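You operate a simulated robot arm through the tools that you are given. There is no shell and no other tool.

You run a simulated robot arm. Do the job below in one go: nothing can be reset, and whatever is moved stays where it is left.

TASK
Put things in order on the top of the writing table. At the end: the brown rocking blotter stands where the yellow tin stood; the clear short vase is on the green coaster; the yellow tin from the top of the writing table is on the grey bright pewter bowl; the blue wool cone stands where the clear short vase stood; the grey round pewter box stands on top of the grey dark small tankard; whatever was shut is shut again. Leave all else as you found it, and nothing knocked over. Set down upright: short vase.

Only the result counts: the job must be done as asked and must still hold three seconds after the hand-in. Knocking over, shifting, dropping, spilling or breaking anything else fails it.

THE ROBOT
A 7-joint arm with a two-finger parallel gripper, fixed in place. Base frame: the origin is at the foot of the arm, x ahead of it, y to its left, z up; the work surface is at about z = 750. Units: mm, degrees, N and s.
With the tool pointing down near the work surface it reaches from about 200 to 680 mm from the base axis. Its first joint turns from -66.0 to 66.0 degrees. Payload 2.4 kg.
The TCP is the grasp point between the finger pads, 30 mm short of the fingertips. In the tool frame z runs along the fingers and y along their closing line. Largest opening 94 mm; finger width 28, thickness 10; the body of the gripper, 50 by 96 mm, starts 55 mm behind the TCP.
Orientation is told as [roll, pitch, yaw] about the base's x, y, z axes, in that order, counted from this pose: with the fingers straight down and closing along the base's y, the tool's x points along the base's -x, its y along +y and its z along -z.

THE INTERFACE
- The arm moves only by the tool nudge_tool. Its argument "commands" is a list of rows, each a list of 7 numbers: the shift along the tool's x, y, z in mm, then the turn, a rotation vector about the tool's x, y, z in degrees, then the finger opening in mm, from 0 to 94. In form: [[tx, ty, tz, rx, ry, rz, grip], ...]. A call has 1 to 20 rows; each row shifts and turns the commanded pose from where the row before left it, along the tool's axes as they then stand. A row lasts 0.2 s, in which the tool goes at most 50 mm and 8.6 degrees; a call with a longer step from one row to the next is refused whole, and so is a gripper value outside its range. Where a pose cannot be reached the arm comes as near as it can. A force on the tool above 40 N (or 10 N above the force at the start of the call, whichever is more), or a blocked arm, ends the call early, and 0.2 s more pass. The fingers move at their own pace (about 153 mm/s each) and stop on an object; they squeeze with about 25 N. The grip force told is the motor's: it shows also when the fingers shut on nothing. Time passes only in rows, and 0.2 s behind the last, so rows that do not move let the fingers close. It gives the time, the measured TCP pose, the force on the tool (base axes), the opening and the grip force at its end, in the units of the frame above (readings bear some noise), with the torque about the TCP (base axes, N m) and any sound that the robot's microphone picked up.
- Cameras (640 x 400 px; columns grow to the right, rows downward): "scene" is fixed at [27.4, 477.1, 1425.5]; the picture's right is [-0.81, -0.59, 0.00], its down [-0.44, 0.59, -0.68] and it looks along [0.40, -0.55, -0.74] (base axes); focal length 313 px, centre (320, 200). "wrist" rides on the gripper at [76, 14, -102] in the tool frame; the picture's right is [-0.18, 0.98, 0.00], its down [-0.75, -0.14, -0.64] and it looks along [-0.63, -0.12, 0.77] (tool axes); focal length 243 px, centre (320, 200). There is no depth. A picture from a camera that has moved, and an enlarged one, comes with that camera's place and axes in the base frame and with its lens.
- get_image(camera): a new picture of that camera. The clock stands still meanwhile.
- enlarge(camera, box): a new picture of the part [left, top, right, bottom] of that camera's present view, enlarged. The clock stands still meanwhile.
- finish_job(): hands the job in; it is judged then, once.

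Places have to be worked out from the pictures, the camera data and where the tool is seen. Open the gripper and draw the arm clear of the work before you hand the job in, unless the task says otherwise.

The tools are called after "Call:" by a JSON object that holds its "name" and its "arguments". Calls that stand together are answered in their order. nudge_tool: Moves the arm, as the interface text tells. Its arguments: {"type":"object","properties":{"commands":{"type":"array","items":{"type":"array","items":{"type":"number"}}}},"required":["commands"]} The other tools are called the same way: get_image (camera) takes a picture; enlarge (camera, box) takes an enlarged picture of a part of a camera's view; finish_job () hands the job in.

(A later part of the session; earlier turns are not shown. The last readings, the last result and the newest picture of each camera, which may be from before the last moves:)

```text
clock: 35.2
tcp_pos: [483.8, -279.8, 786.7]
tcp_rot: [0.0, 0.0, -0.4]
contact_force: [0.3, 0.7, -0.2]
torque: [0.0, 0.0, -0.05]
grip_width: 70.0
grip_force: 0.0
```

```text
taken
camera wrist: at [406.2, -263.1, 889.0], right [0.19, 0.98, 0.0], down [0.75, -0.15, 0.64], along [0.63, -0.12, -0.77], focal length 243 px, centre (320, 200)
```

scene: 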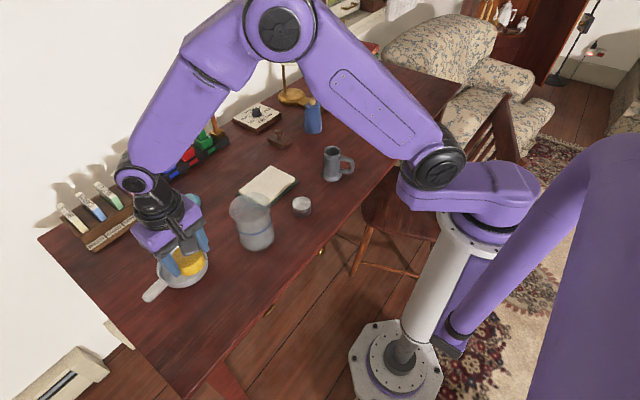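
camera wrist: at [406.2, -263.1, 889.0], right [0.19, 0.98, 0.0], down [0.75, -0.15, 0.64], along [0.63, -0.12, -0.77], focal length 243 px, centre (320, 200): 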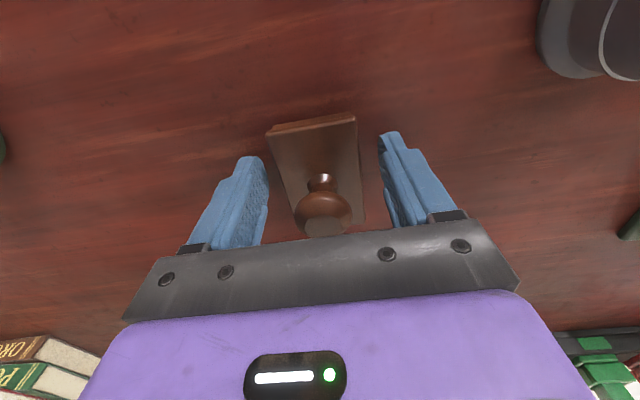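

Blotter stands free. I lift and travel over to view the vase.

Call:
{"name": "nudge_tool", "arguments": {"commands": [[0, 0, -25, 0, 0, 0, 72], [0, 0, -45, 0, 0, 0, 94], [0, 0, -45, 0, 0, 0, 94], [0, 0, -30, 0, 0, 0, 94], [13.6, 41.3, -5, 0, 0, 0, 94], [13.6, 41.3, -5, 0, 0, 0, 94], [13.6, 41.3, -5, 0, 0, 0, 94], [13.6, 41.3, -5, 0, 0, 0, 94], [13.6, 41.3, -5, 0, 0, 0, 94], [13.6, 41.3, -5, 0, 0, 0, 94], [13.6, 41.3, -5, 0, 0, 0, 94], [13.6, 41.3, -5, 0, 0, 0, 94], [13.6, 41.3, -5, 0, 0, 0, 94], [13.6, 41.3, -5, 0, 0, 0, 94], [13.6, 41.3, -5, 0, 0, 0, 94], [13.6, 41.3, -5, 0, 0, 0, 94]]}}

Call:
{"name": "get_image", "arguments": {"camera": "wrist"}}

Call:
{"name": "get_image", "arguments": {"camera": "scene"}}

Call:
{"name": "enlarge", "arguments": {"camera": "scene", "box": [206, 182, 302, 262]}}

```text
clock: 38.6
tcp_pos: [322.5, 221.3, 990.3]
tcp_rot: [-0.1, 0.1, -0.4]
contact_force: [0.3, 0.1, 0.0]
torque: [0.03, 0.0, -0.02]
grip_width: 93.9
grip_force: 0.1
```

```text
taken
camera wrist: at [244.4, 236.2, 1093.4], right [0.19, 0.98, 0.0], down [0.75, -0.15, 0.64], along [0.63, -0.12, -0.77], focal length 243 px, centre (320, 200)
```

wrist: 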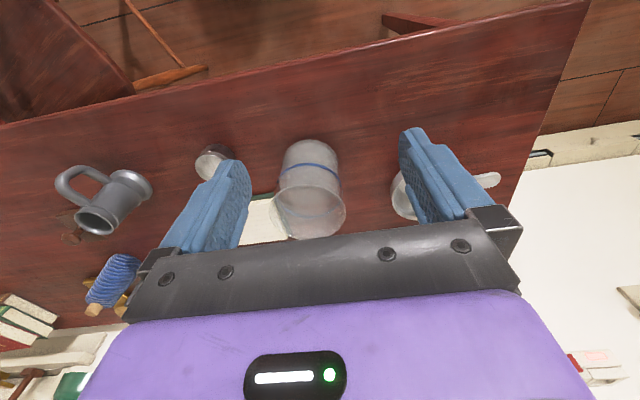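

```text
taken
```

scene: 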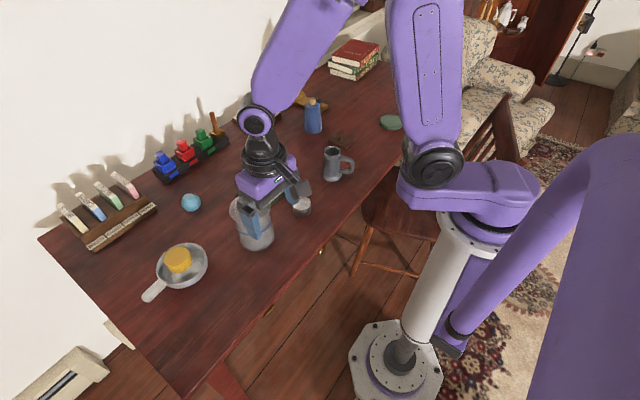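

```text
5.00 times, centred on (254, 222) of scene
camera zoom: at [27.4, 477.1, 1425.5], right [-0.81, -0.59, 0.0], down [-0.44, 0.59, -0.68], along [0.4, -0.55, -0.74], focal length 1565 px, centre (650, 90)
```

zoom: 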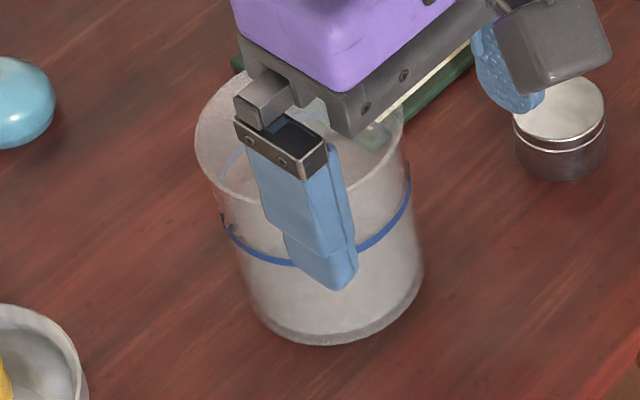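

I enlarge the vase in the wrist view to measure rim, body and base.

Call:
{"name": "enlarge", "arguments": {"camera": "wrist", "box": [240, 125, 400, 245]}}

```text
3.33 times, centred on (320, 185) of wrist
camera zoom: at [244.4, 236.2, 1093.4], right [0.19, 0.98, 0.0], down [0.75, -0.15, 0.64], along [0.63, -0.12, -0.77], focal length 809 px, centre (320, 250)
```

zoom: 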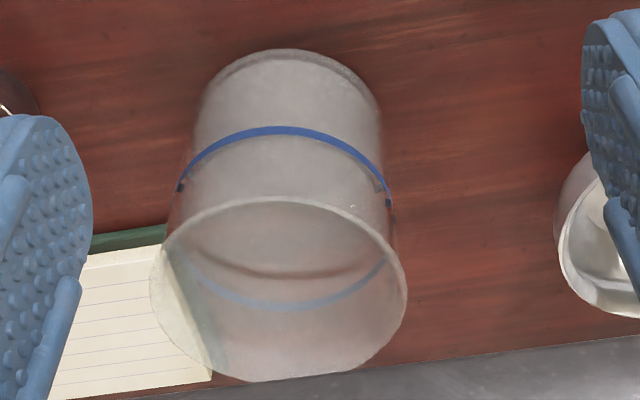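

Vase: centre ≈ (443,184), base ≈ 84 mm, rim ≈ 95 mm at z ≈ 872, so the rim is about the gripper's maximum opening. I move above it to compare rim and finger gap directly.

Call:
{"name": "nudge_tool", "arguments": {"commands": [[-40.2, -12.3, 20, 0, 0, 0, 94], [-40.2, -12.3, 20, 0, 0, 0, 94], [-40.2, -12.3, 20, 0, 0, 0.4, 94], [0, 0, 10, 0, 0, 0, 94], [0, 0, 0, 0, 0, 0, 94]]}}

Call:
{"name": "get_image", "arguments": {"camera": "wrist"}}

Call:
{"name": "enlarge", "arguments": {"camera": "scene", "box": [198, 172, 310, 262]}}

```text
clock: 39.8
tcp_pos: [443.1, 181.3, 921.7]
tcp_rot: [0.0, 0.0, -0.7]
contact_force: [-0.6, -0.2, 0.0]
torque: [0.01, 0.0, 0.06]
grip_width: 93.9
grip_force: 0.1
```

```text
taken
camera wrist: at [365.7, 196.8, 1024.3], right [0.2, 0.98, 0.0], down [0.75, -0.15, 0.64], along [0.63, -0.13, -0.77], focal length 243 px, centre (320, 200)
```

wrist: 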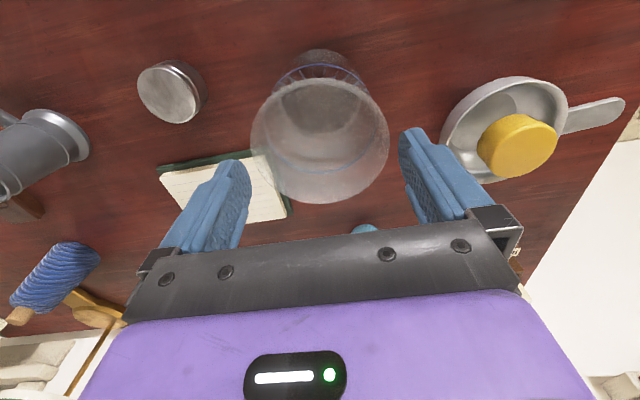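

```text
4.44 times, centred on (254, 217) of scene
camera zoom: at [27.4, 477.1, 1425.5], right [-0.81, -0.59, 0.0], down [-0.44, 0.59, -0.68], along [0.4, -0.55, -0.74], focal length 1391 px, centre (613, 124)
```

zoom: 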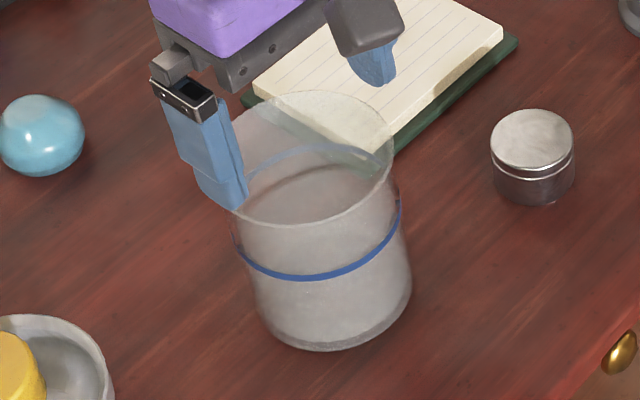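

The rim is indeed wider than the finger gap. I'll test whether the vase is open inside (wall pinch at its +y side): shift so one finger would go inside, then descend gently.

Call:
{"name": "nudge_tool", "arguments": {"commands": [[0, 24.3, 0, 0, 0, 0.7, 60], [0, 24.4, 0, 0, 0, 0, 30], [0, 0, 0, 0, 0, 0, 30], [0, 0, 0, 0, 0, 0, 30]]}}

Call:
{"name": "get_image", "arguments": {"camera": "wrist"}}

Call:
{"name": "enlarge", "arguments": {"camera": "scene", "box": [198, 172, 310, 262]}}

```text
clock: 40.8
tcp_pos: [446.4, 231.2, 922.6]
tcp_rot: [0.0, -0.1, -1.5]
contact_force: [-0.5, 0.1, -0.4]
torque: [0.01, -0.03, 0.02]
grip_width: 30.0
grip_force: 0.0
```

```text
taken
camera wrist: at [368.6, 247.0, 1025.6], right [0.21, 0.98, 0.0], down [0.75, -0.16, 0.64], along [0.63, -0.13, -0.77], focal length 243 px, centre (320, 200)
```

wrist: 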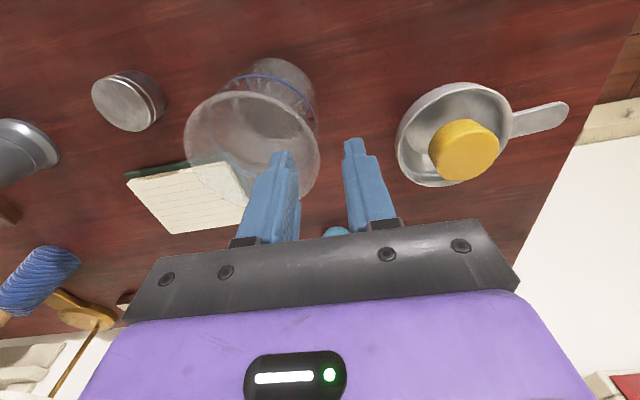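

```text
4.44 times, centred on (254, 217) of scene
camera zoom: at [27.4, 477.1, 1425.5], right [-0.81, -0.59, 0.0], down [-0.44, 0.59, -0.68], along [0.4, -0.55, -0.74], focal length 1391 px, centre (613, 124)
```

zoom: 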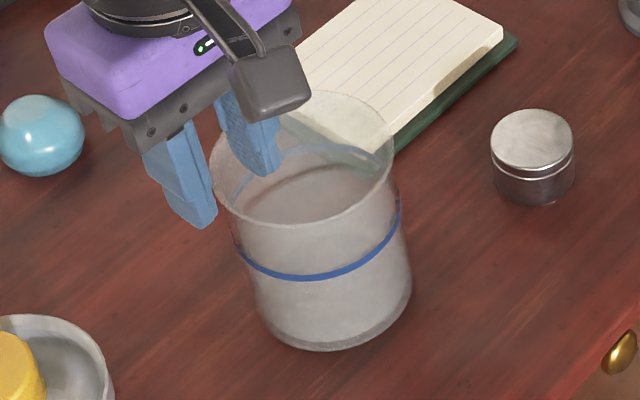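

I fix the yaw drift, then descend gently in small steps to test.

Call:
{"name": "nudge_tool", "arguments": {"commands": [[3, -1, 8, 0, 0, -1.5, 30], [0, 0, 6, 0, 0, 0, 30], [0, 0, 0, 0, 0, 0, 30]]}}

Call:
{"name": "nudge_tool", "arguments": {"commands": [[0, 0, 3, 0, 0, 0, 30], [0, 0, 2, 0, 0, 0, 30], [0, 0, 0, 0, 0, 0, 30]]}}

Call:
{"name": "nudge_tool", "arguments": {"commands": [[0, 0, 2, 0, 0, 0, 30], [0, 0, 2, 0, 0, 0, 30], [0, 0, 0, 0, 0, 0, 30]]}}

```text
clock: 41.6
tcp_pos: [442.3, 229.5, 909.4]
tcp_rot: [-0.1, 0.0, 0.1]
contact_force: [-0.8, -0.1, -0.3]
torque: [0.01, 0.0, 0.03]
grip_width: 29.9
grip_force: 0.0
```

```text
clock: 42.4
tcp_pos: [441.7, 228.6, 902.4]
tcp_rot: [0.0, 0.0, 0.0]
contact_force: [0.5, -0.1, -0.2]
torque: [-0.01, 0.01, 0.0]
grip_width: 30.1
grip_force: 0.1
```

```text
clock: 43.2
tcp_pos: [441.0, 227.2, 898.7]
tcp_rot: [0.0, 0.0, 0.0]
contact_force: [-0.2, 0.3, -0.5]
torque: [-0.02, 0.02, -0.02]
grip_width: 30.0
grip_force: 0.0
```

No contact with tips at ≈ 869. Continue down a little.

Call:
{"name": "nudge_tool", "arguments": {"commands": [[0, 0.5, 2, 0, 0, 0, 30], [0, 0.5, 1, 0, 0, 0, 30], [0, 0, 0, 0, 0, 0, 30]]}}

Call:
{"name": "nudge_tool", "arguments": {"commands": [[0, 0, 2, 0, 0, 0, 30], [0, 0, 1, 0, 0, 0, 30], [0, 0, 0, 0, 0, 0, 30]]}}

Call:
{"name": "nudge_tool", "arguments": {"commands": [[0, 0, 2, 0, 0, 0, 30], [0, 0, 2, 0, 0, 0, 30], [0, 0, 0, 0, 0, 0, 30]]}}

Call:
{"name": "enlarge", "arguments": {"camera": "scene", "box": [198, 172, 310, 262]}}

```text
clock: 44.0
tcp_pos: [443.0, 229.6, 896.1]
tcp_rot: [0.0, -0.1, 0.0]
contact_force: [-0.1, 0.3, 0.2]
torque: [-0.02, 0.02, -0.02]
grip_width: 30.2
grip_force: 0.0
```

```text
clock: 44.8
tcp_pos: [441.1, 228.8, 892.4]
tcp_rot: [0.0, -0.1, 0.0]
contact_force: [0.5, 0.4, 0.1]
torque: [0.0, 0.05, 0.02]
grip_width: 30.0
grip_force: 0.0
```

```text
clock: 45.6
tcp_pos: [442.0, 229.1, 887.1]
tcp_rot: [-0.1, -0.2, 0.1]
contact_force: [-0.7, -0.1, 0.2]
torque: [-0.02, -0.02, 0.01]
grip_width: 29.9
grip_force: 0.0
```

```text
4.44 times, centred on (254, 217) of scene
camera zoom: at [27.4, 477.1, 1425.5], right [-0.81, -0.59, 0.0], down [-0.44, 0.59, -0.68], along [0.4, -0.55, -0.74], focal length 1391 px, centre (613, 124)
```

zoom: 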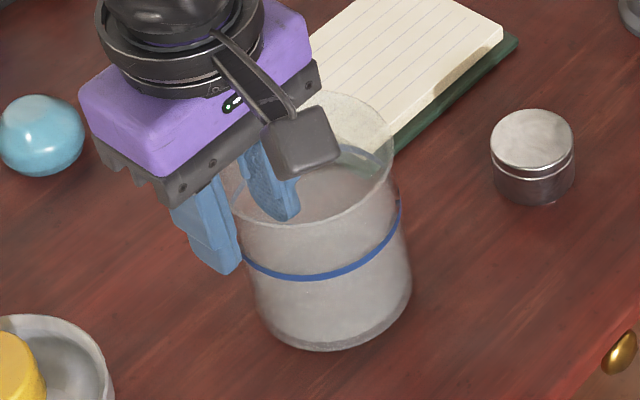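

No contact with the tips ~15 mm below the rim: the vase is open inside. I continue down so the pads straddle the wall well, then close on it.

Call:
{"name": "nudge_tool", "arguments": {"commands": [[0, 0, 8, 0, 0, 0, 30], [0, 0, 8, 0, 0, 0, 30], [0, 0, 8, 0, 0, 0, 30], [0, 0, 6, 0, 0, 0, 30], [0, 0, 0, 0, 0, 0, 30]]}}

Call:
{"name": "enlarge", "arguments": {"camera": "scene", "box": [198, 172, 310, 262]}}

Call:
{"name": "get_image", "arguments": {"camera": "wrist"}}

```text
clock: 46.8
tcp_pos: [441.2, 231.1, 860.3]
tcp_rot: [0.0, -0.1, 0.0]
contact_force: [0.1, 0.0, -0.9]
torque: [0.01, 0.03, 0.02]
grip_width: 30.3
grip_force: 0.1
```

```text
4.44 times, centred on (254, 217) of scene
camera zoom: at [27.4, 477.1, 1425.5], right [-0.81, -0.59, 0.0], down [-0.44, 0.59, -0.68], along [0.4, -0.55, -0.74], focal length 1391 px, centre (613, 124)
```

zoom: 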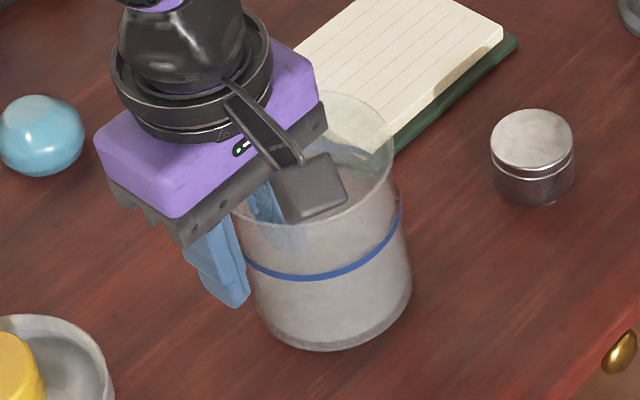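

```text
taken
camera wrist: at [364.6, 244.3, 962.0], right [0.18, 0.98, 0.0], down [0.75, -0.14, 0.64], along [0.63, -0.12, -0.77], focal length 243 px, centre (320, 200)
```

wrist: 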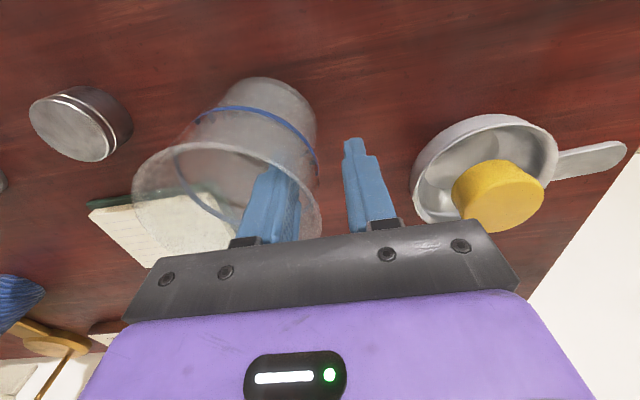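

Finger placement is good (inner finger inside, outer outside; wall near the TCP). Closing on the wall.

Call:
{"name": "nudge_tool", "arguments": {"commands": [[0, 0, 0, 0, 0, 0, 20], [0, 0, 0, 0, 0, 0, 10], [0, 0, 0, 0, 0, 0, 0], [0, 0, 0, 0, 0, 0, 0], [0, 0, 0, 0, 0, 0, 0]]}}

Call:
{"name": "enlarge", "arguments": {"camera": "scene", "box": [198, 172, 310, 262]}}

```text
clock: 48.0
tcp_pos: [442.0, 229.8, 859.6]
tcp_rot: [0.0, -0.1, 0.1]
contact_force: [2.6, -1.2, 0.8]
torque: [-0.24, -0.26, 0.09]
grip_width: 6.8
grip_force: 24.5
```

```text
4.44 times, centred on (254, 217) of scene
camera zoom: at [27.4, 477.1, 1425.6], right [-0.81, -0.59, 0.0], down [-0.44, 0.59, -0.68], along [0.4, -0.55, -0.74], focal length 1391 px, centre (613, 124)
```

zoom: 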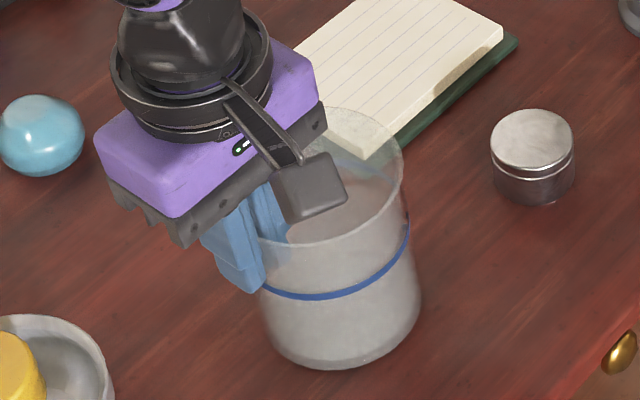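

The vase shifted slightly as the pads seated (grip 6.8 mm). Let me look at it from the wrist before lifting.

Call:
{"name": "get_image", "arguments": {"camera": "wrist"}}

Call:
{"name": "enlarge", "arguments": {"camera": "wrist", "box": [120, 70, 400, 245]}}

```text
taken
camera wrist: at [364.7, 244.3, 962.2], right [0.18, 0.98, 0.0], down [0.75, -0.14, 0.64], along [0.63, -0.12, -0.77], focal length 243 px, centre (320, 200)
```

wrist: 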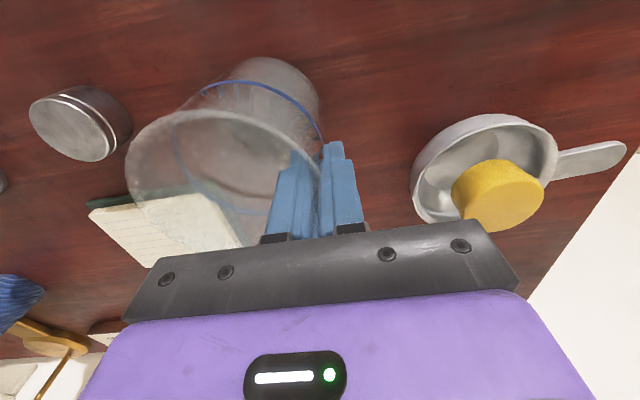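

```text
2.29 times, centred on (260, 158) of wrist
camera zoom: at [364.7, 244.3, 962.2], right [0.18, 0.98, 0.0], down [0.75, -0.14, 0.64], along [0.63, -0.12, -0.77], focal length 555 px, centre (457, 297)
```

zoom: 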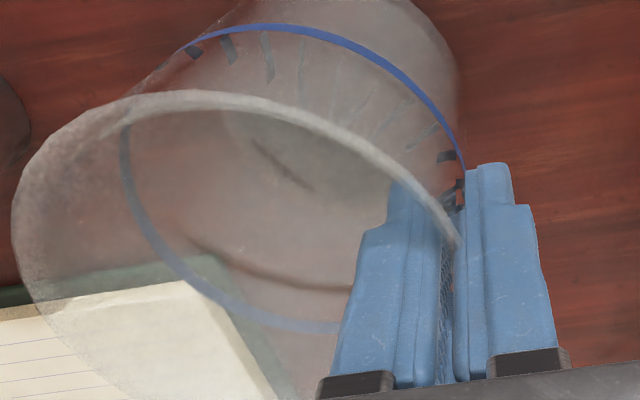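

The vase now sits at ≈ (434.5,187), so the grip is ~8 mm off its diameter line. I'll open, re-align x to the vase centre, and re-close for a symmetric pinch.

Call:
{"name": "nudge_tool", "arguments": {"commands": [[0, 0, 0, 0, 0, 0, 20], [0, 0, 0, 0, 0, 0, 30], [4, 0, 0, 0, 0, 0, 30], [4, 1, 0, 0, 0, 0, 30], [0, 0, 0, 0, 0, 0, 30]]}}

Call:
{"name": "get_image", "arguments": {"camera": "wrist"}}

Call:
{"name": "enlarge", "arguments": {"camera": "scene", "box": [198, 172, 310, 262]}}

```text
clock: 49.2
tcp_pos: [432.4, 231.3, 859.6]
tcp_rot: [0.0, 0.0, 0.1]
contact_force: [0.3, -0.4, 0.0]
torque: [-0.03, 0.0, 0.02]
grip_width: 30.0
grip_force: 0.1
```

```text
taken
camera wrist: at [355.8, 244.6, 961.3], right [0.18, 0.98, 0.0], down [0.75, -0.14, 0.64], along [0.63, -0.12, -0.77], focal length 243 px, centre (320, 200)
```

wrist: 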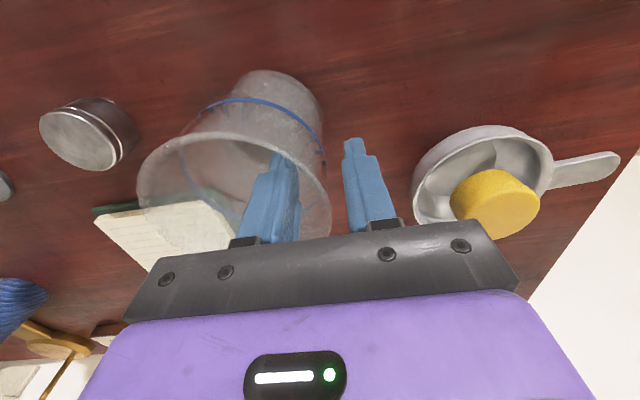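

```text
4.44 times, centred on (254, 217) of scene
camera zoom: at [27.4, 477.1, 1425.5], right [-0.81, -0.59, 0.0], down [-0.44, 0.59, -0.68], along [0.4, -0.55, -0.74], focal length 1391 px, centre (613, 124)
```

zoom: 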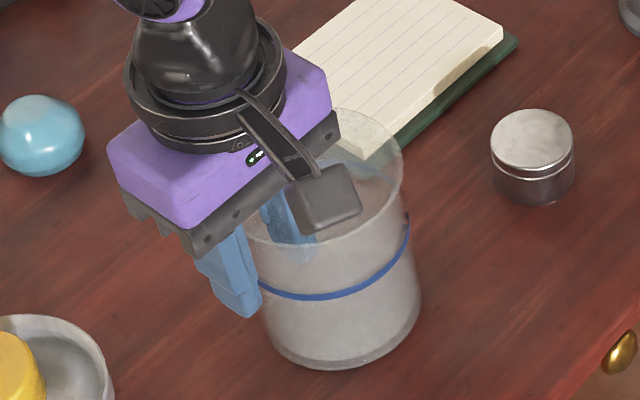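

Vase centre ≈ (434,188), TCP x now matches. Closing again.

Call:
{"name": "nudge_tool", "arguments": {"commands": [[0, 1.5, 0, 0, 0, 0, 30], [0, 0, 0, 0, 0, 0, 18], [0, 0, 0, 0, 0, 0, 12], [0, 0, 0, 0, 0, 0, 6], [0, 0, 0, 0, 0, 0, 0], [0, 0, 0, 0, 0, 0, 0]]}}

Call:
{"name": "get_image", "arguments": {"camera": "wrist"}}

Call:
{"name": "enlarge", "arguments": {"camera": "scene", "box": [198, 172, 310, 262]}}

```text
clock: 50.6
tcp_pos: [433.5, 231.4, 859.0]
tcp_rot: [0.0, 0.0, 0.1]
contact_force: [1.1, -0.6, 2.6]
torque: [-0.27, 0.12, -0.03]
grip_width: 7.4
grip_force: 25.2
```

```text
taken
camera wrist: at [355.9, 246.5, 961.6], right [0.18, 0.98, 0.0], down [0.75, -0.14, 0.64], along [0.63, -0.12, -0.77], focal length 243 px, centre (320, 200)
```

wrist: 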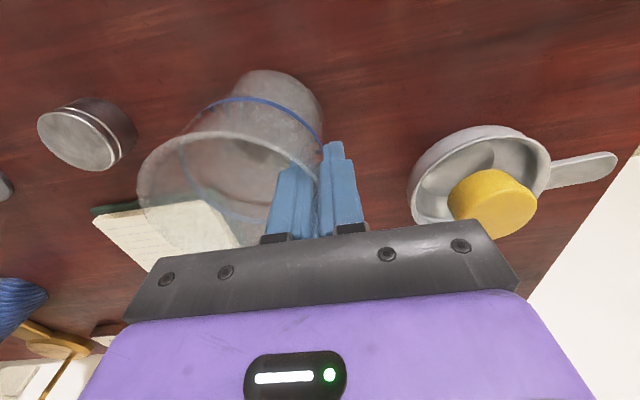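

```text
4.44 times, centred on (254, 217) of scene
camera zoom: at [27.4, 477.1, 1425.6], right [-0.81, -0.59, 0.0], down [-0.44, 0.59, -0.68], along [0.4, -0.55, -0.74], focal length 1391 px, centre (613, 124)
```

zoom: 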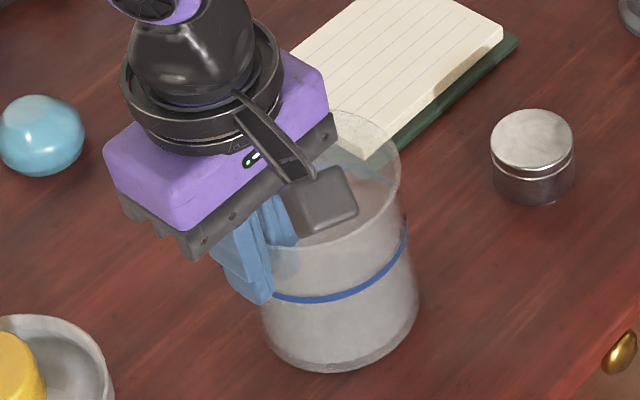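

Symmetric grip now. Lift gently and check how the vase hangs.

Call:
{"name": "nudge_tool", "arguments": {"commands": [[0, 0, -4, 0, 0, 0, 0], [0, 0, -6, 0, 0, 0, 0], [0, 0, -10, 0, 0, 0, 0], [0, 0, -10, 0, 0, 0, 0], [0, 0, 0, 0, 0, 0, 0]]}}

Call:
{"name": "get_image", "arguments": {"camera": "wrist"}}

Call:
{"name": "enlarge", "arguments": {"camera": "scene", "box": [198, 172, 310, 262]}}

```text
clock: 51.8
tcp_pos: [433.0, 233.0, 889.0]
tcp_rot: [-0.1, 0.0, 0.0]
contact_force: [-0.6, 0.7, -2.9]
torque: [0.14, 0.02, 0.02]
grip_width: 7.1
grip_force: 24.8
```

```text
taken
camera wrist: at [356.3, 247.9, 991.4], right [0.18, 0.98, 0.0], down [0.75, -0.14, 0.64], along [0.63, -0.12, -0.77], focal length 243 px, centre (320, 200)
```

wrist: 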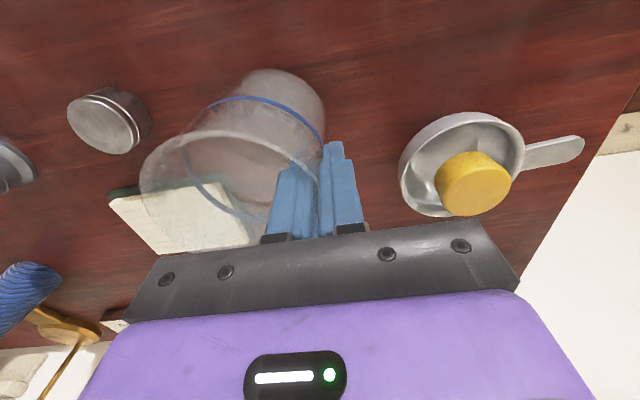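

```text
4.44 times, centred on (254, 217) of scene
camera zoom: at [27.4, 477.1, 1425.5], right [-0.81, -0.59, 0.0], down [-0.44, 0.59, -0.68], along [0.4, -0.55, -0.74], focal length 1391 px, centre (613, 124)
```

zoom: 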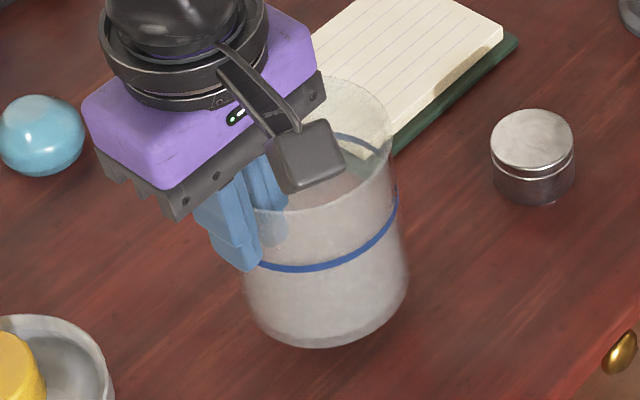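

The vase is held with only a slight hang (~2°). Let me get a precise fix on the coaster from the scene camera before carrying.

Call:
{"name": "enlarge", "arguments": {"camera": "scene", "box": [360, 102, 424, 142]}}

Call:
{"name": "enlarge", "arguments": {"camera": "scene", "box": [260, 85, 420, 185]}}

```text
10.00 times, centred on (392, 122) of scene
camera zoom: at [27.4, 477.1, 1425.5], right [-0.81, -0.59, 0.0], down [-0.44, 0.59, -0.68], along [0.4, -0.55, -0.74], focal length 3130 px, centre (-400, 980)
```

zoom: 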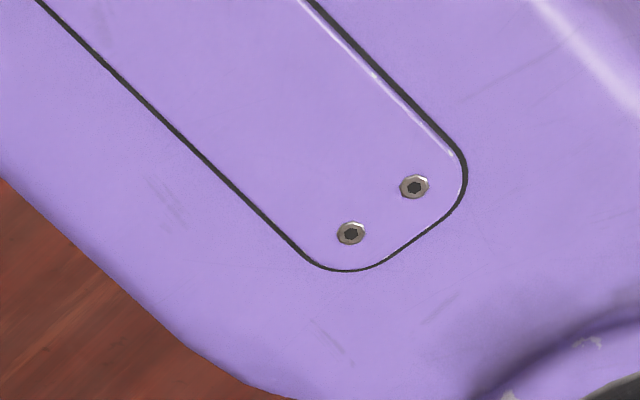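

```text
4.00 times, centred on (340, 135) of scene
camera zoom: at [27.4, 477.1, 1425.5], right [-0.81, -0.59, 0.0], down [-0.44, 0.59, -0.68], along [0.4, -0.55, -0.74], focal length 1252 px, centre (240, 460)
```

zoom: 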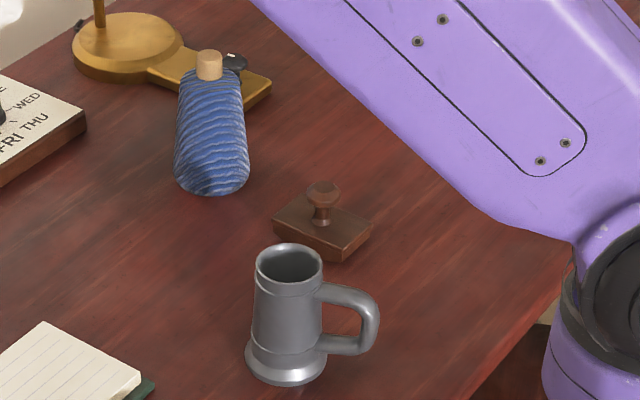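

Arm occludes the coaster at the moment; the blotter is standing properly. I lift the vase and carry it toward the coaster at safe height.

Call:
{"name": "nudge_tool", "arguments": {"commands": [[0, 0, -20, 0, 0, 0, 0], [0, 0, -30, 0, 0, 0, 0], [0, 0, -30, 0, 0, 0, 0], [0, 0, -20, 0, 0, 0, 0], [0, 0, -10, 0, 0, 0, 0], [0, 0, 0, 0, 0, 0, 0]]}}

Call:
{"name": "nudge_tool", "arguments": {"commands": [[1, -15, 0, 0, 0, 0, 0], [2, -30, 0, 0, 0, 0, 0], [2, -40, 0, 0, 0, 0, 0], [2, -40, 0, 0, 0, 0, 0], [2, -40, 0, 0, 0, 0, 0], [2, -40, 0, 0, 0, 0, 0], [2, -40, 0, 0, 0, 0, 0], [2, -40, 0, 0, 0, 0, 0], [2, -40, 0, 0, 0, 0, 0], [2, -40, 0, 0, 0, 0, 0], [2, -40, 0, 0, 0, 0, 0], [2, -40, 0, 0, 0, 0, 0], [2, -40, 0, 0, 0, 0, 0], [2, -40, 0, 0, 0, 0, 0], [2, -30, 0, 0, 0, 0, 0], [1, -15, 0, 0, 0, 0, 0], [0, 0, 0, 0, 0, 0, 0]]}}

Call:
{"name": "get_image", "arguments": {"camera": "wrist"}}

Call:
{"name": "get_image", "arguments": {"camera": "scene"}}

```text
clock: 53.2
tcp_pos: [434.7, 233.6, 998.9]
tcp_rot: [0.0, 0.0, 0.0]
contact_force: [-0.3, 0.2, -3.3]
torque: [0.21, 0.01, 0.0]
grip_width: 7.3
grip_force: 24.9
```

```text
clock: 56.8
tcp_pos: [402.1, -338.3, 999.8]
tcp_rot: [0.0, 0.1, 0.0]
contact_force: [-0.6, -0.3, -3.6]
torque: [0.16, 0.05, 0.01]
grip_width: 7.1
grip_force: 25.2
```

```text
taken
camera wrist: at [325.8, -323.5, 1102.6], right [0.18, 0.98, 0.0], down [0.75, -0.14, 0.64], along [0.63, -0.12, -0.77], focal length 243 px, centre (320, 200)
```

wrist: 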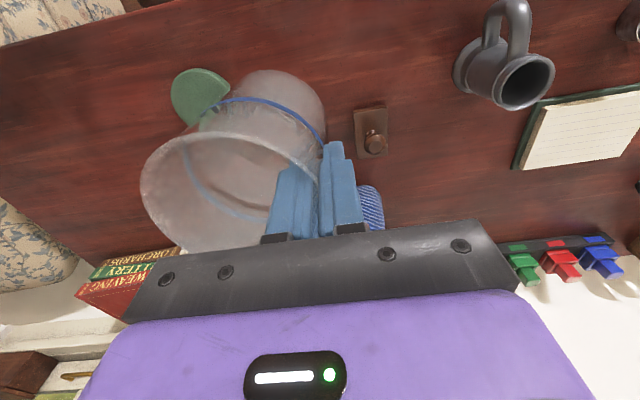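

```text
taken
```

scene: 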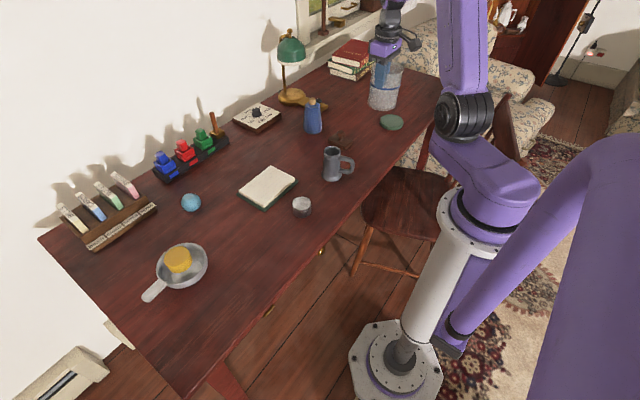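

The coaster is clear in the scene view now; I enlarge to fix its centre and check the vase's tilt.

Call:
{"name": "enlarge", "arguments": {"camera": "scene", "box": [360, 102, 424, 142]}}

Call:
{"name": "enlarge", "arguments": {"camera": "scene", "box": [340, 40, 436, 140]}}

Call:
{"name": "enlarge", "arguments": {"camera": "wrist", "box": [120, 50, 360, 250]}}

```text
10.00 times, centred on (392, 122) of scene
camera zoom: at [27.4, 477.1, 1425.6], right [-0.81, -0.59, 0.0], down [-0.44, 0.59, -0.68], along [0.4, -0.55, -0.74], focal length 3130 px, centre (-400, 980)
```

zoom: 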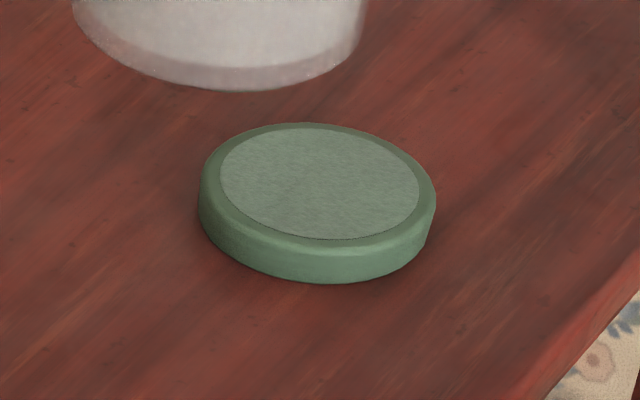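

```text
4.00 times, centred on (388, 90) of scene
camera zoom: at [27.4, 477.1, 1425.6], right [-0.81, -0.59, 0.0], down [-0.44, 0.59, -0.68], along [0.4, -0.55, -0.74], focal length 1252 px, centre (48, 640)
```

zoom: 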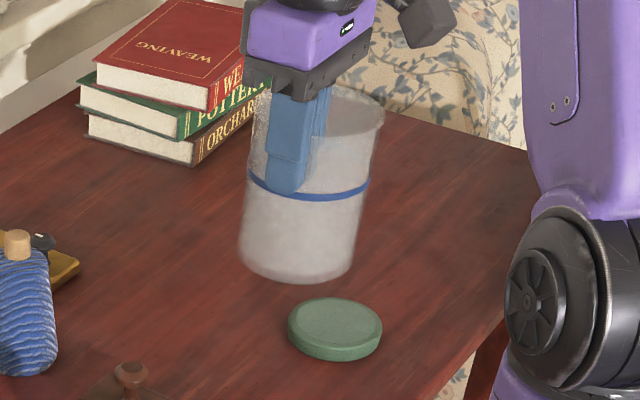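

```text
2.00 times, centred on (240, 150) of wrist
camera zoom: at [325.8, -323.5, 1102.6], right [0.18, 0.98, 0.0], down [0.75, -0.14, 0.64], along [0.63, -0.12, -0.77], focal length 485 px, centre (480, 300)
```

zoom: 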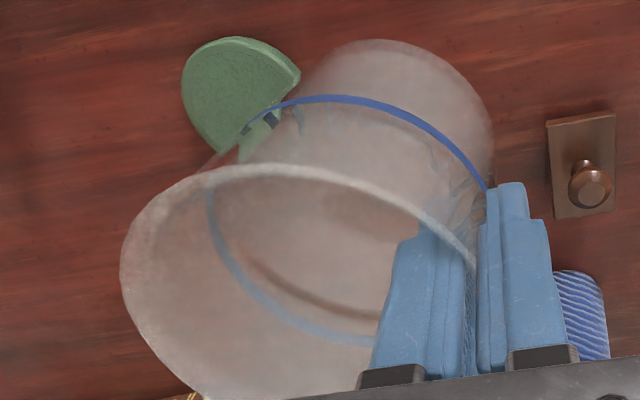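

Coaster estimate ≈ (403,-497), top ≈ 766. I shift forward a bit so the wrist camera sees the coaster nearly from above, unobstructed by the vase.

Call:
{"name": "nudge_tool", "arguments": {"commands": [[-10, -21, 0, 0, 0, 0, 0], [-15, -32, 0, 0, 0, 0, 0], [-15, -32, 0, 0, 0, 0, 0], [0, 0, 0, 0, 0, 0, 0]]}}

Call:
{"name": "get_image", "arguments": {"camera": "wrist"}}

Call:
{"name": "enlarge", "arguments": {"camera": "wrist", "box": [160, 0, 352, 120]}}

```text
clock: 57.8
tcp_pos: [443.2, -419.7, 998.3]
tcp_rot: [0.0, 0.0, 0.1]
contact_force: [-0.3, 0.9, -3.9]
torque: [0.14, 0.01, 0.0]
grip_width: 7.2
grip_force: 25.2
```

```text
taken
camera wrist: at [366.2, -405.9, 1100.9], right [0.18, 0.98, 0.0], down [0.75, -0.14, 0.64], along [0.63, -0.12, -0.77], focal length 243 px, centre (320, 200)
```

wrist: 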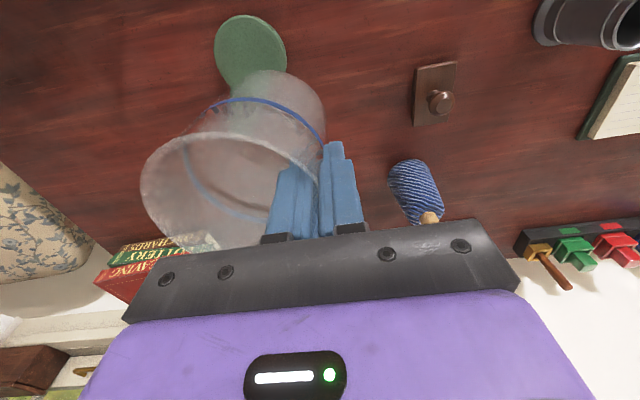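

```text
3.33 times, centred on (256, 60) of wrist
camera zoom: at [366.2, -405.9, 1100.9], right [0.18, 0.98, 0.0], down [0.75, -0.14, 0.64], along [0.63, -0.12, -0.77], focal length 809 px, centre (533, 667)
```

zoom: 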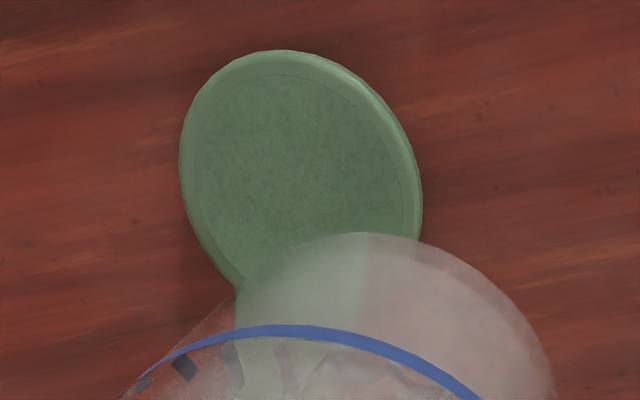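

Coaster centre ≈ (406.5,-500), top ≈ 764. Checking the vase's hang in the scene view.

Call:
{"name": "enlarge", "arguments": {"camera": "scene", "box": [350, 20, 446, 140]}}

```text
3.33 times, centred on (398, 80) of scene
camera zoom: at [27.4, 477.1, 1425.6], right [-0.81, -0.59, 0.0], down [-0.44, 0.59, -0.68], along [0.4, -0.55, -0.74], focal length 1043 px, centre (60, 600)
```

zoom: 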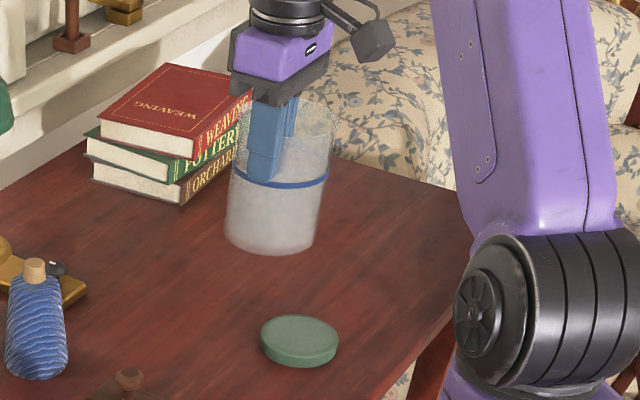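

Vase is close to upright. I move over the coaster, apply a small roll to cancel the hang, and descend to ~25 mm above it.

Call:
{"name": "nudge_tool", "arguments": {"commands": [[18.6, -18.4, 0, 1.2, 0, 0, 0], [18.6, -18.4, 0, 1.0, 0, 0, 0], [0, 0, 30, 0, 0, 0, 0], [0, 0, 35, 0, 0, 0, 0], [0, 0, 25, 0, 0, 0, 0], [0, 0, 8, 0, 0, 0, 0], [0, 0, 0, 0, 0, 0, 0]]}}

Call:
{"name": "get_image", "arguments": {"camera": "wrist"}}

Call:
{"name": "enlarge", "arguments": {"camera": "scene", "box": [342, 70, 438, 150]}}

```text
clock: 59.4
tcp_pos: [407.5, -463.0, 899.9]
tcp_rot: [-2.2, 0.0, 0.0]
contact_force: [1.1, 0.7, -3.8]
torque: [0.14, 0.01, 0.02]
grip_width: 7.1
grip_force: 25.2
```

```text
taken
camera wrist: at [329.5, -444.1, 1002.3], right [0.18, 0.98, -0.04], down [0.75, -0.12, 0.65], along [0.63, -0.15, -0.76], focal length 243 px, centre (320, 200)
```

wrist: 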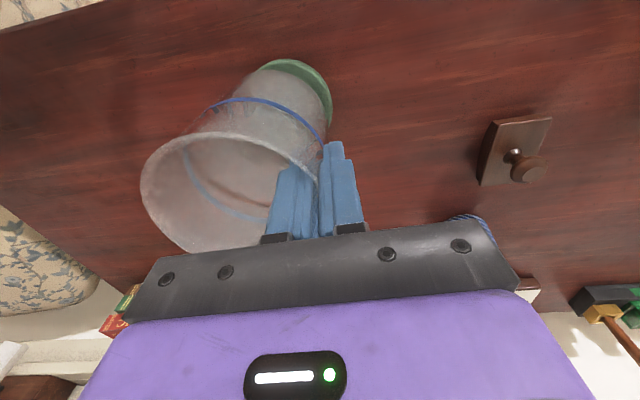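

```text
5.00 times, centred on (390, 110) of scene
camera zoom: at [27.4, 477.1, 1425.6], right [-0.81, -0.59, 0.0], down [-0.44, 0.59, -0.68], along [0.4, -0.55, -0.74], focal length 1565 px, centre (-30, 650)
```

zoom: 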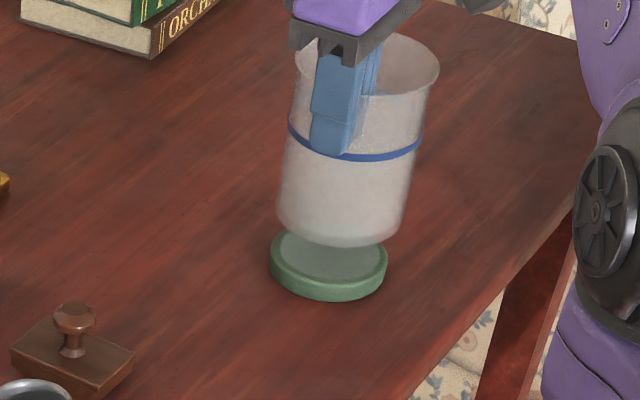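

The roll shifted the TCP toward -y during descent. I enlarge the wrist view to compare vase base and coaster precisely.

Call:
{"name": "enlarge", "arguments": {"camera": "wrist", "box": [200, 40, 360, 140]}}

Call:
{"name": "enlarge", "arguments": {"camera": "scene", "box": [366, 98, 430, 138]}}

```text
4.00 times, centred on (280, 90) of wrist
camera zoom: at [329.5, -444.1, 1002.3], right [0.18, 0.98, -0.04], down [0.75, -0.12, 0.65], along [0.63, -0.15, -0.76], focal length 970 px, centre (480, 640)
```

zoom: 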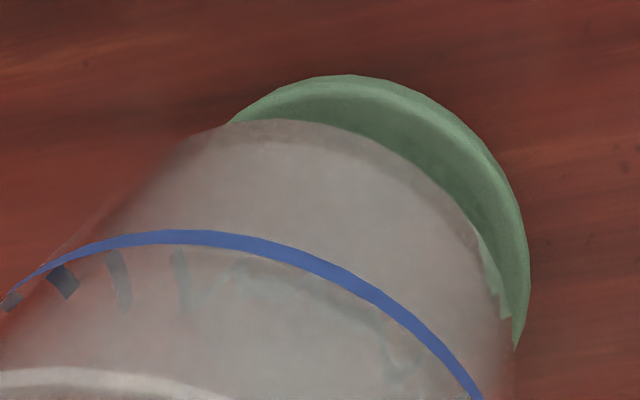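

```text
10.00 times, centred on (398, 118) of scene
camera zoom: at [27.4, 477.1, 1425.6], right [-0.81, -0.59, 0.0], down [-0.44, 0.59, -0.68], along [0.4, -0.55, -0.74], focal length 3130 px, centre (-460, 1020)
```

zoom: 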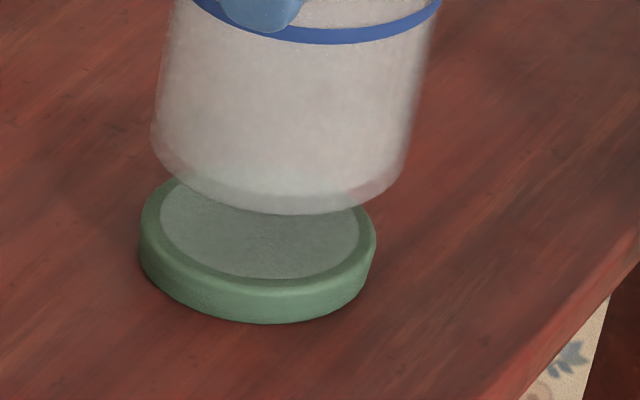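

Comparing both views, the vase base is ≈ 6 mm too far toward -y relative to the coaster. I correct +7 in y (allowing for drift) and lower to just above the coaster.

Call:
{"name": "nudge_tool", "arguments": {"commands": [[0, 7, 0, 0, 0, 0, 0], [0, 0, 8, 0, 0, 0, 0], [0, 0, 7, 0, 0, 0, 0], [0, 0, 4, 0, 0, 0, 0], [0, 0, 0, 0, 0, 0, 0]]}}

Call:
{"name": "get_image", "arguments": {"camera": "wrist"}}

Call:
{"name": "enlarge", "arguments": {"camera": "scene", "box": [366, 98, 430, 138]}}

```text
clock: 60.6
tcp_pos: [406.4, -455.7, 881.0]
tcp_rot: [-2.2, 0.0, 0.0]
contact_force: [-0.3, -0.4, -3.7]
torque: [0.14, 0.01, -0.01]
grip_width: 7.1
grip_force: 24.6
```

```text
taken
camera wrist: at [328.9, -438.0, 982.7], right [0.18, 0.98, -0.04], down [0.75, -0.12, 0.65], along [0.63, -0.15, -0.76], focal length 243 px, centre (320, 200)
```

wrist: 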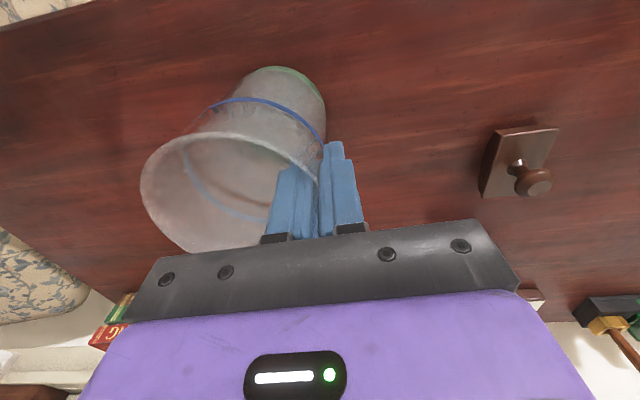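

```text
10.00 times, centred on (398, 118) of scene
camera zoom: at [27.4, 477.1, 1425.6], right [-0.81, -0.59, 0.0], down [-0.44, 0.59, -0.68], along [0.4, -0.55, -0.74], focal length 3130 px, centre (-460, 1020)
```

zoom: 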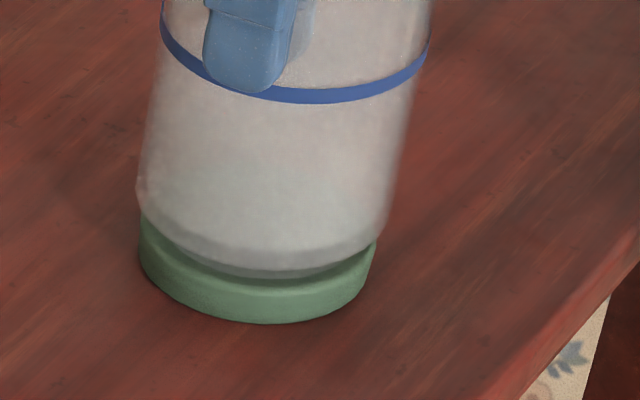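

Nearly down: base a few mm above the coaster and centred to within a few mm. Lowering in small steps watching the force.

Call:
{"name": "nudge_tool", "arguments": {"commands": [[0, 0, 2, 0, 0, 0, 0], [0, 0, 1, 0, 0, 0, 0], [0, 0, 0, 0, 0, 0, 0]]}}

Call:
{"name": "nudge_tool", "arguments": {"commands": [[0, 0, 1, 0, 0, 0, 0], [0, 0, 1, 0, 0, 0, 0], [0, 0, 0, 0, 0, 0, 0]]}}

Call:
{"name": "nudge_tool", "arguments": {"commands": [[0, 0, 1, 0, 0, 0, 0], [0, 0, 0, 0, 0, 0, 0]]}}

```text
clock: 61.4
tcp_pos: [407.3, -455.0, 878.8]
tcp_rot: [-2.2, 0.1, 0.0]
contact_force: [0.6, -0.2, -3.0]
torque: [0.16, 0.02, -0.02]
grip_width: 6.8
grip_force: 25.0
```

```text
clock: 62.2
tcp_pos: [406.8, -456.3, 875.1]
tcp_rot: [-2.2, 0.0, 0.0]
contact_force: [-0.6, -0.1, -3.0]
torque: [0.18, 0.0, 0.02]
grip_width: 7.0
grip_force: 24.7
```

```text
clock: 62.8
tcp_pos: [406.8, -456.1, 874.1]
tcp_rot: [-2.1, 0.0, 0.0]
contact_force: [-0.5, 0.3, -3.6]
torque: [0.16, 0.0, -0.02]
grip_width: 7.4
grip_force: 25.2
```

No contact yet at TCP 874; continuing in 1 mm steps.

Call:
{"name": "nudge_tool", "arguments": {"commands": [[0, 0, 1, 0, 0, 0, 0], [0, 0, 0, 0, 0, 0, 0]]}}

Call:
{"name": "nudge_tool", "arguments": {"commands": [[0, 0, 1, 0, 0, 0, 0], [0, 0, 0, 0, 0, 0, 0]]}}

Call:
{"name": "nudge_tool", "arguments": {"commands": [[0, 0, 1, 0, 0, 0, 0], [0, 0, 0, 0, 0, 0, 0]]}}

Call:
{"name": "enlarge", "arguments": {"camera": "scene", "box": [366, 98, 430, 138]}}

```text
clock: 63.4
tcp_pos: [406.4, -456.8, 875.4]
tcp_rot: [-2.4, -0.1, 0.0]
contact_force: [-1.2, 2.5, 4.5]
torque: [0.31, 0.12, 0.01]
grip_width: 7.0
grip_force: 25.0
```

```text
clock: 64.0
tcp_pos: [407.6, -457.3, 874.2]
tcp_rot: [-2.2, 0.0, -0.1]
contact_force: [-1.8, 3.7, 14.9]
torque: [0.22, 0.17, -0.08]
grip_width: 7.2
grip_force: 24.9
```

```text
clock: 64.6
tcp_pos: [407.1, -458.5, 872.8]
tcp_rot: [-2.5, -0.2, 0.1]
contact_force: [-1.1, 3.1, 18.4]
torque: [0.26, -0.08, 0.01]
grip_width: 7.3
grip_force: 25.0
```

```text
10.00 times, centred on (398, 118) of scene
camera zoom: at [27.1, 477.5, 1425.4], right [-0.81, -0.59, 0.0], down [-0.44, 0.59, -0.68], along [0.4, -0.55, -0.74], focal length 3130 px, centre (-460, 1020)
```

zoom: 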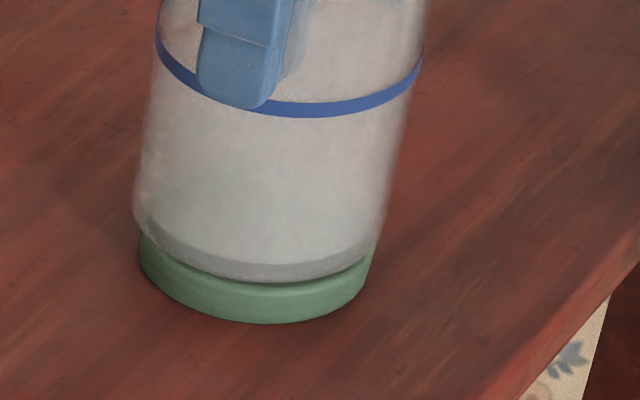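

Contact at TCP ≈ 874: vase is on the coaster, centred. I ease the pressure and open the fingers gradually.

Call:
{"name": "nudge_tool", "arguments": {"commands": [[0, 0, -1, 0, 0, 0, 0], [0, 0, 0, 0, 0, 0, 9], [0, 0, 0, 0, 0, 0, 12], [0, 0, 0, 0, 0, 0, 18], [0, 0, 0, 0, 0, 0, 24], [0, 0, 0, 0, 0, 0, 24]]}}

Call:
{"name": "enlarge", "arguments": {"camera": "scene", "box": [342, 70, 438, 150]}}

Call:
{"name": "get_image", "arguments": {"camera": "wrist"}}

```text
clock: 66.0
tcp_pos: [406.4, -456.9, 874.6]
tcp_rot: [-2.2, 0.1, 0.0]
contact_force: [0.0, 0.3, 0.0]
torque: [0.04, 0.02, 0.02]
grip_width: 23.7
grip_force: 0.0
```

```text
5.00 times, centred on (390, 110) of scene
camera zoom: at [27.4, 477.1, 1425.5], right [-0.81, -0.59, 0.0], down [-0.44, 0.59, -0.68], along [0.4, -0.55, -0.74], focal length 1565 px, centre (-30, 650)
```

zoom: 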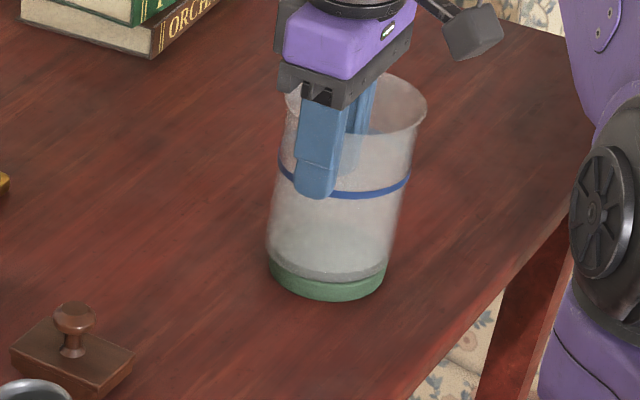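

```text
taken
camera wrist: at [329.7, -438.9, 975.7], right [0.18, 0.98, -0.04], down [0.75, -0.12, 0.65], along [0.63, -0.15, -0.76], focal length 243 px, centre (320, 200)
```

wrist: 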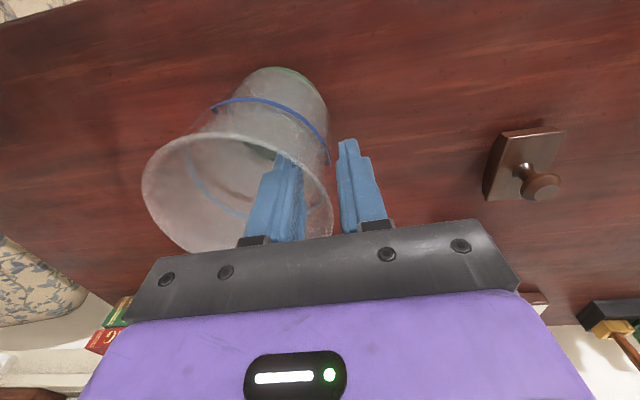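

Vase stands free on the coaster with zero force. I level the tool and raise the fingers straight out.

Call:
{"name": "nudge_tool", "arguments": {"commands": [[0, 0, 0, -2.2, 0, 0, 24], [0, 0, -10, 0, 0, 0, 24], [0, 0, -20, 0, 0, 0, 24], [0, 0, -25, 0, 0, 0, 24], [0, 0, -30, 0, 0, 0, 24], [0, 0, -30, 0, 0, 0, 24], [0, 0, 0, 0, 0, 0, 40]]}}

Call:
{"name": "enlarge", "arguments": {"camera": "scene", "box": [342, 70, 438, 150]}}

Call:
{"name": "get_image", "arguments": {"camera": "wrist"}}

```text
clock: 67.6
tcp_pos: [406.2, -455.1, 989.7]
tcp_rot: [0.0, 0.0, -0.1]
contact_force: [0.2, 0.2, 0.9]
torque: [-0.03, 0.03, -0.01]
grip_width: 40.0
grip_force: 0.1
```

```text
5.00 times, centred on (390, 110) of scene
camera zoom: at [27.4, 477.1, 1425.5], right [-0.81, -0.59, 0.0], down [-0.44, 0.59, -0.68], along [0.4, -0.55, -0.74], focal length 1565 px, centre (-30, 650)
```

zoom: 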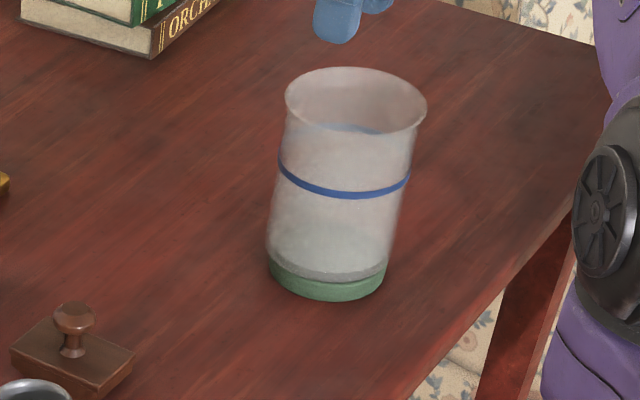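

```text
taken
camera wrist: at [329.9, -440.7, 1091.5], right [0.18, 0.98, 0.0], down [0.75, -0.14, 0.64], along [0.63, -0.12, -0.77], focal length 243 px, centre (320, 200)
```

wrist: 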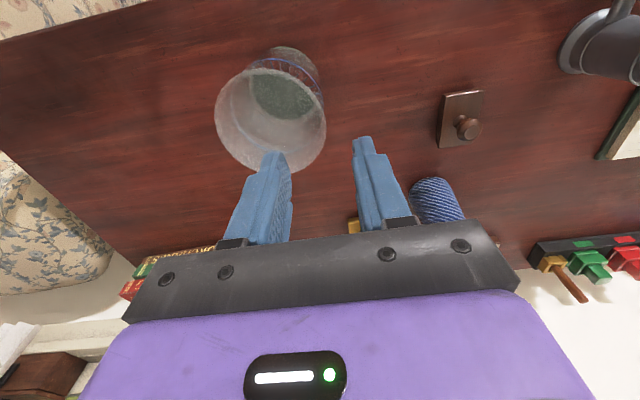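

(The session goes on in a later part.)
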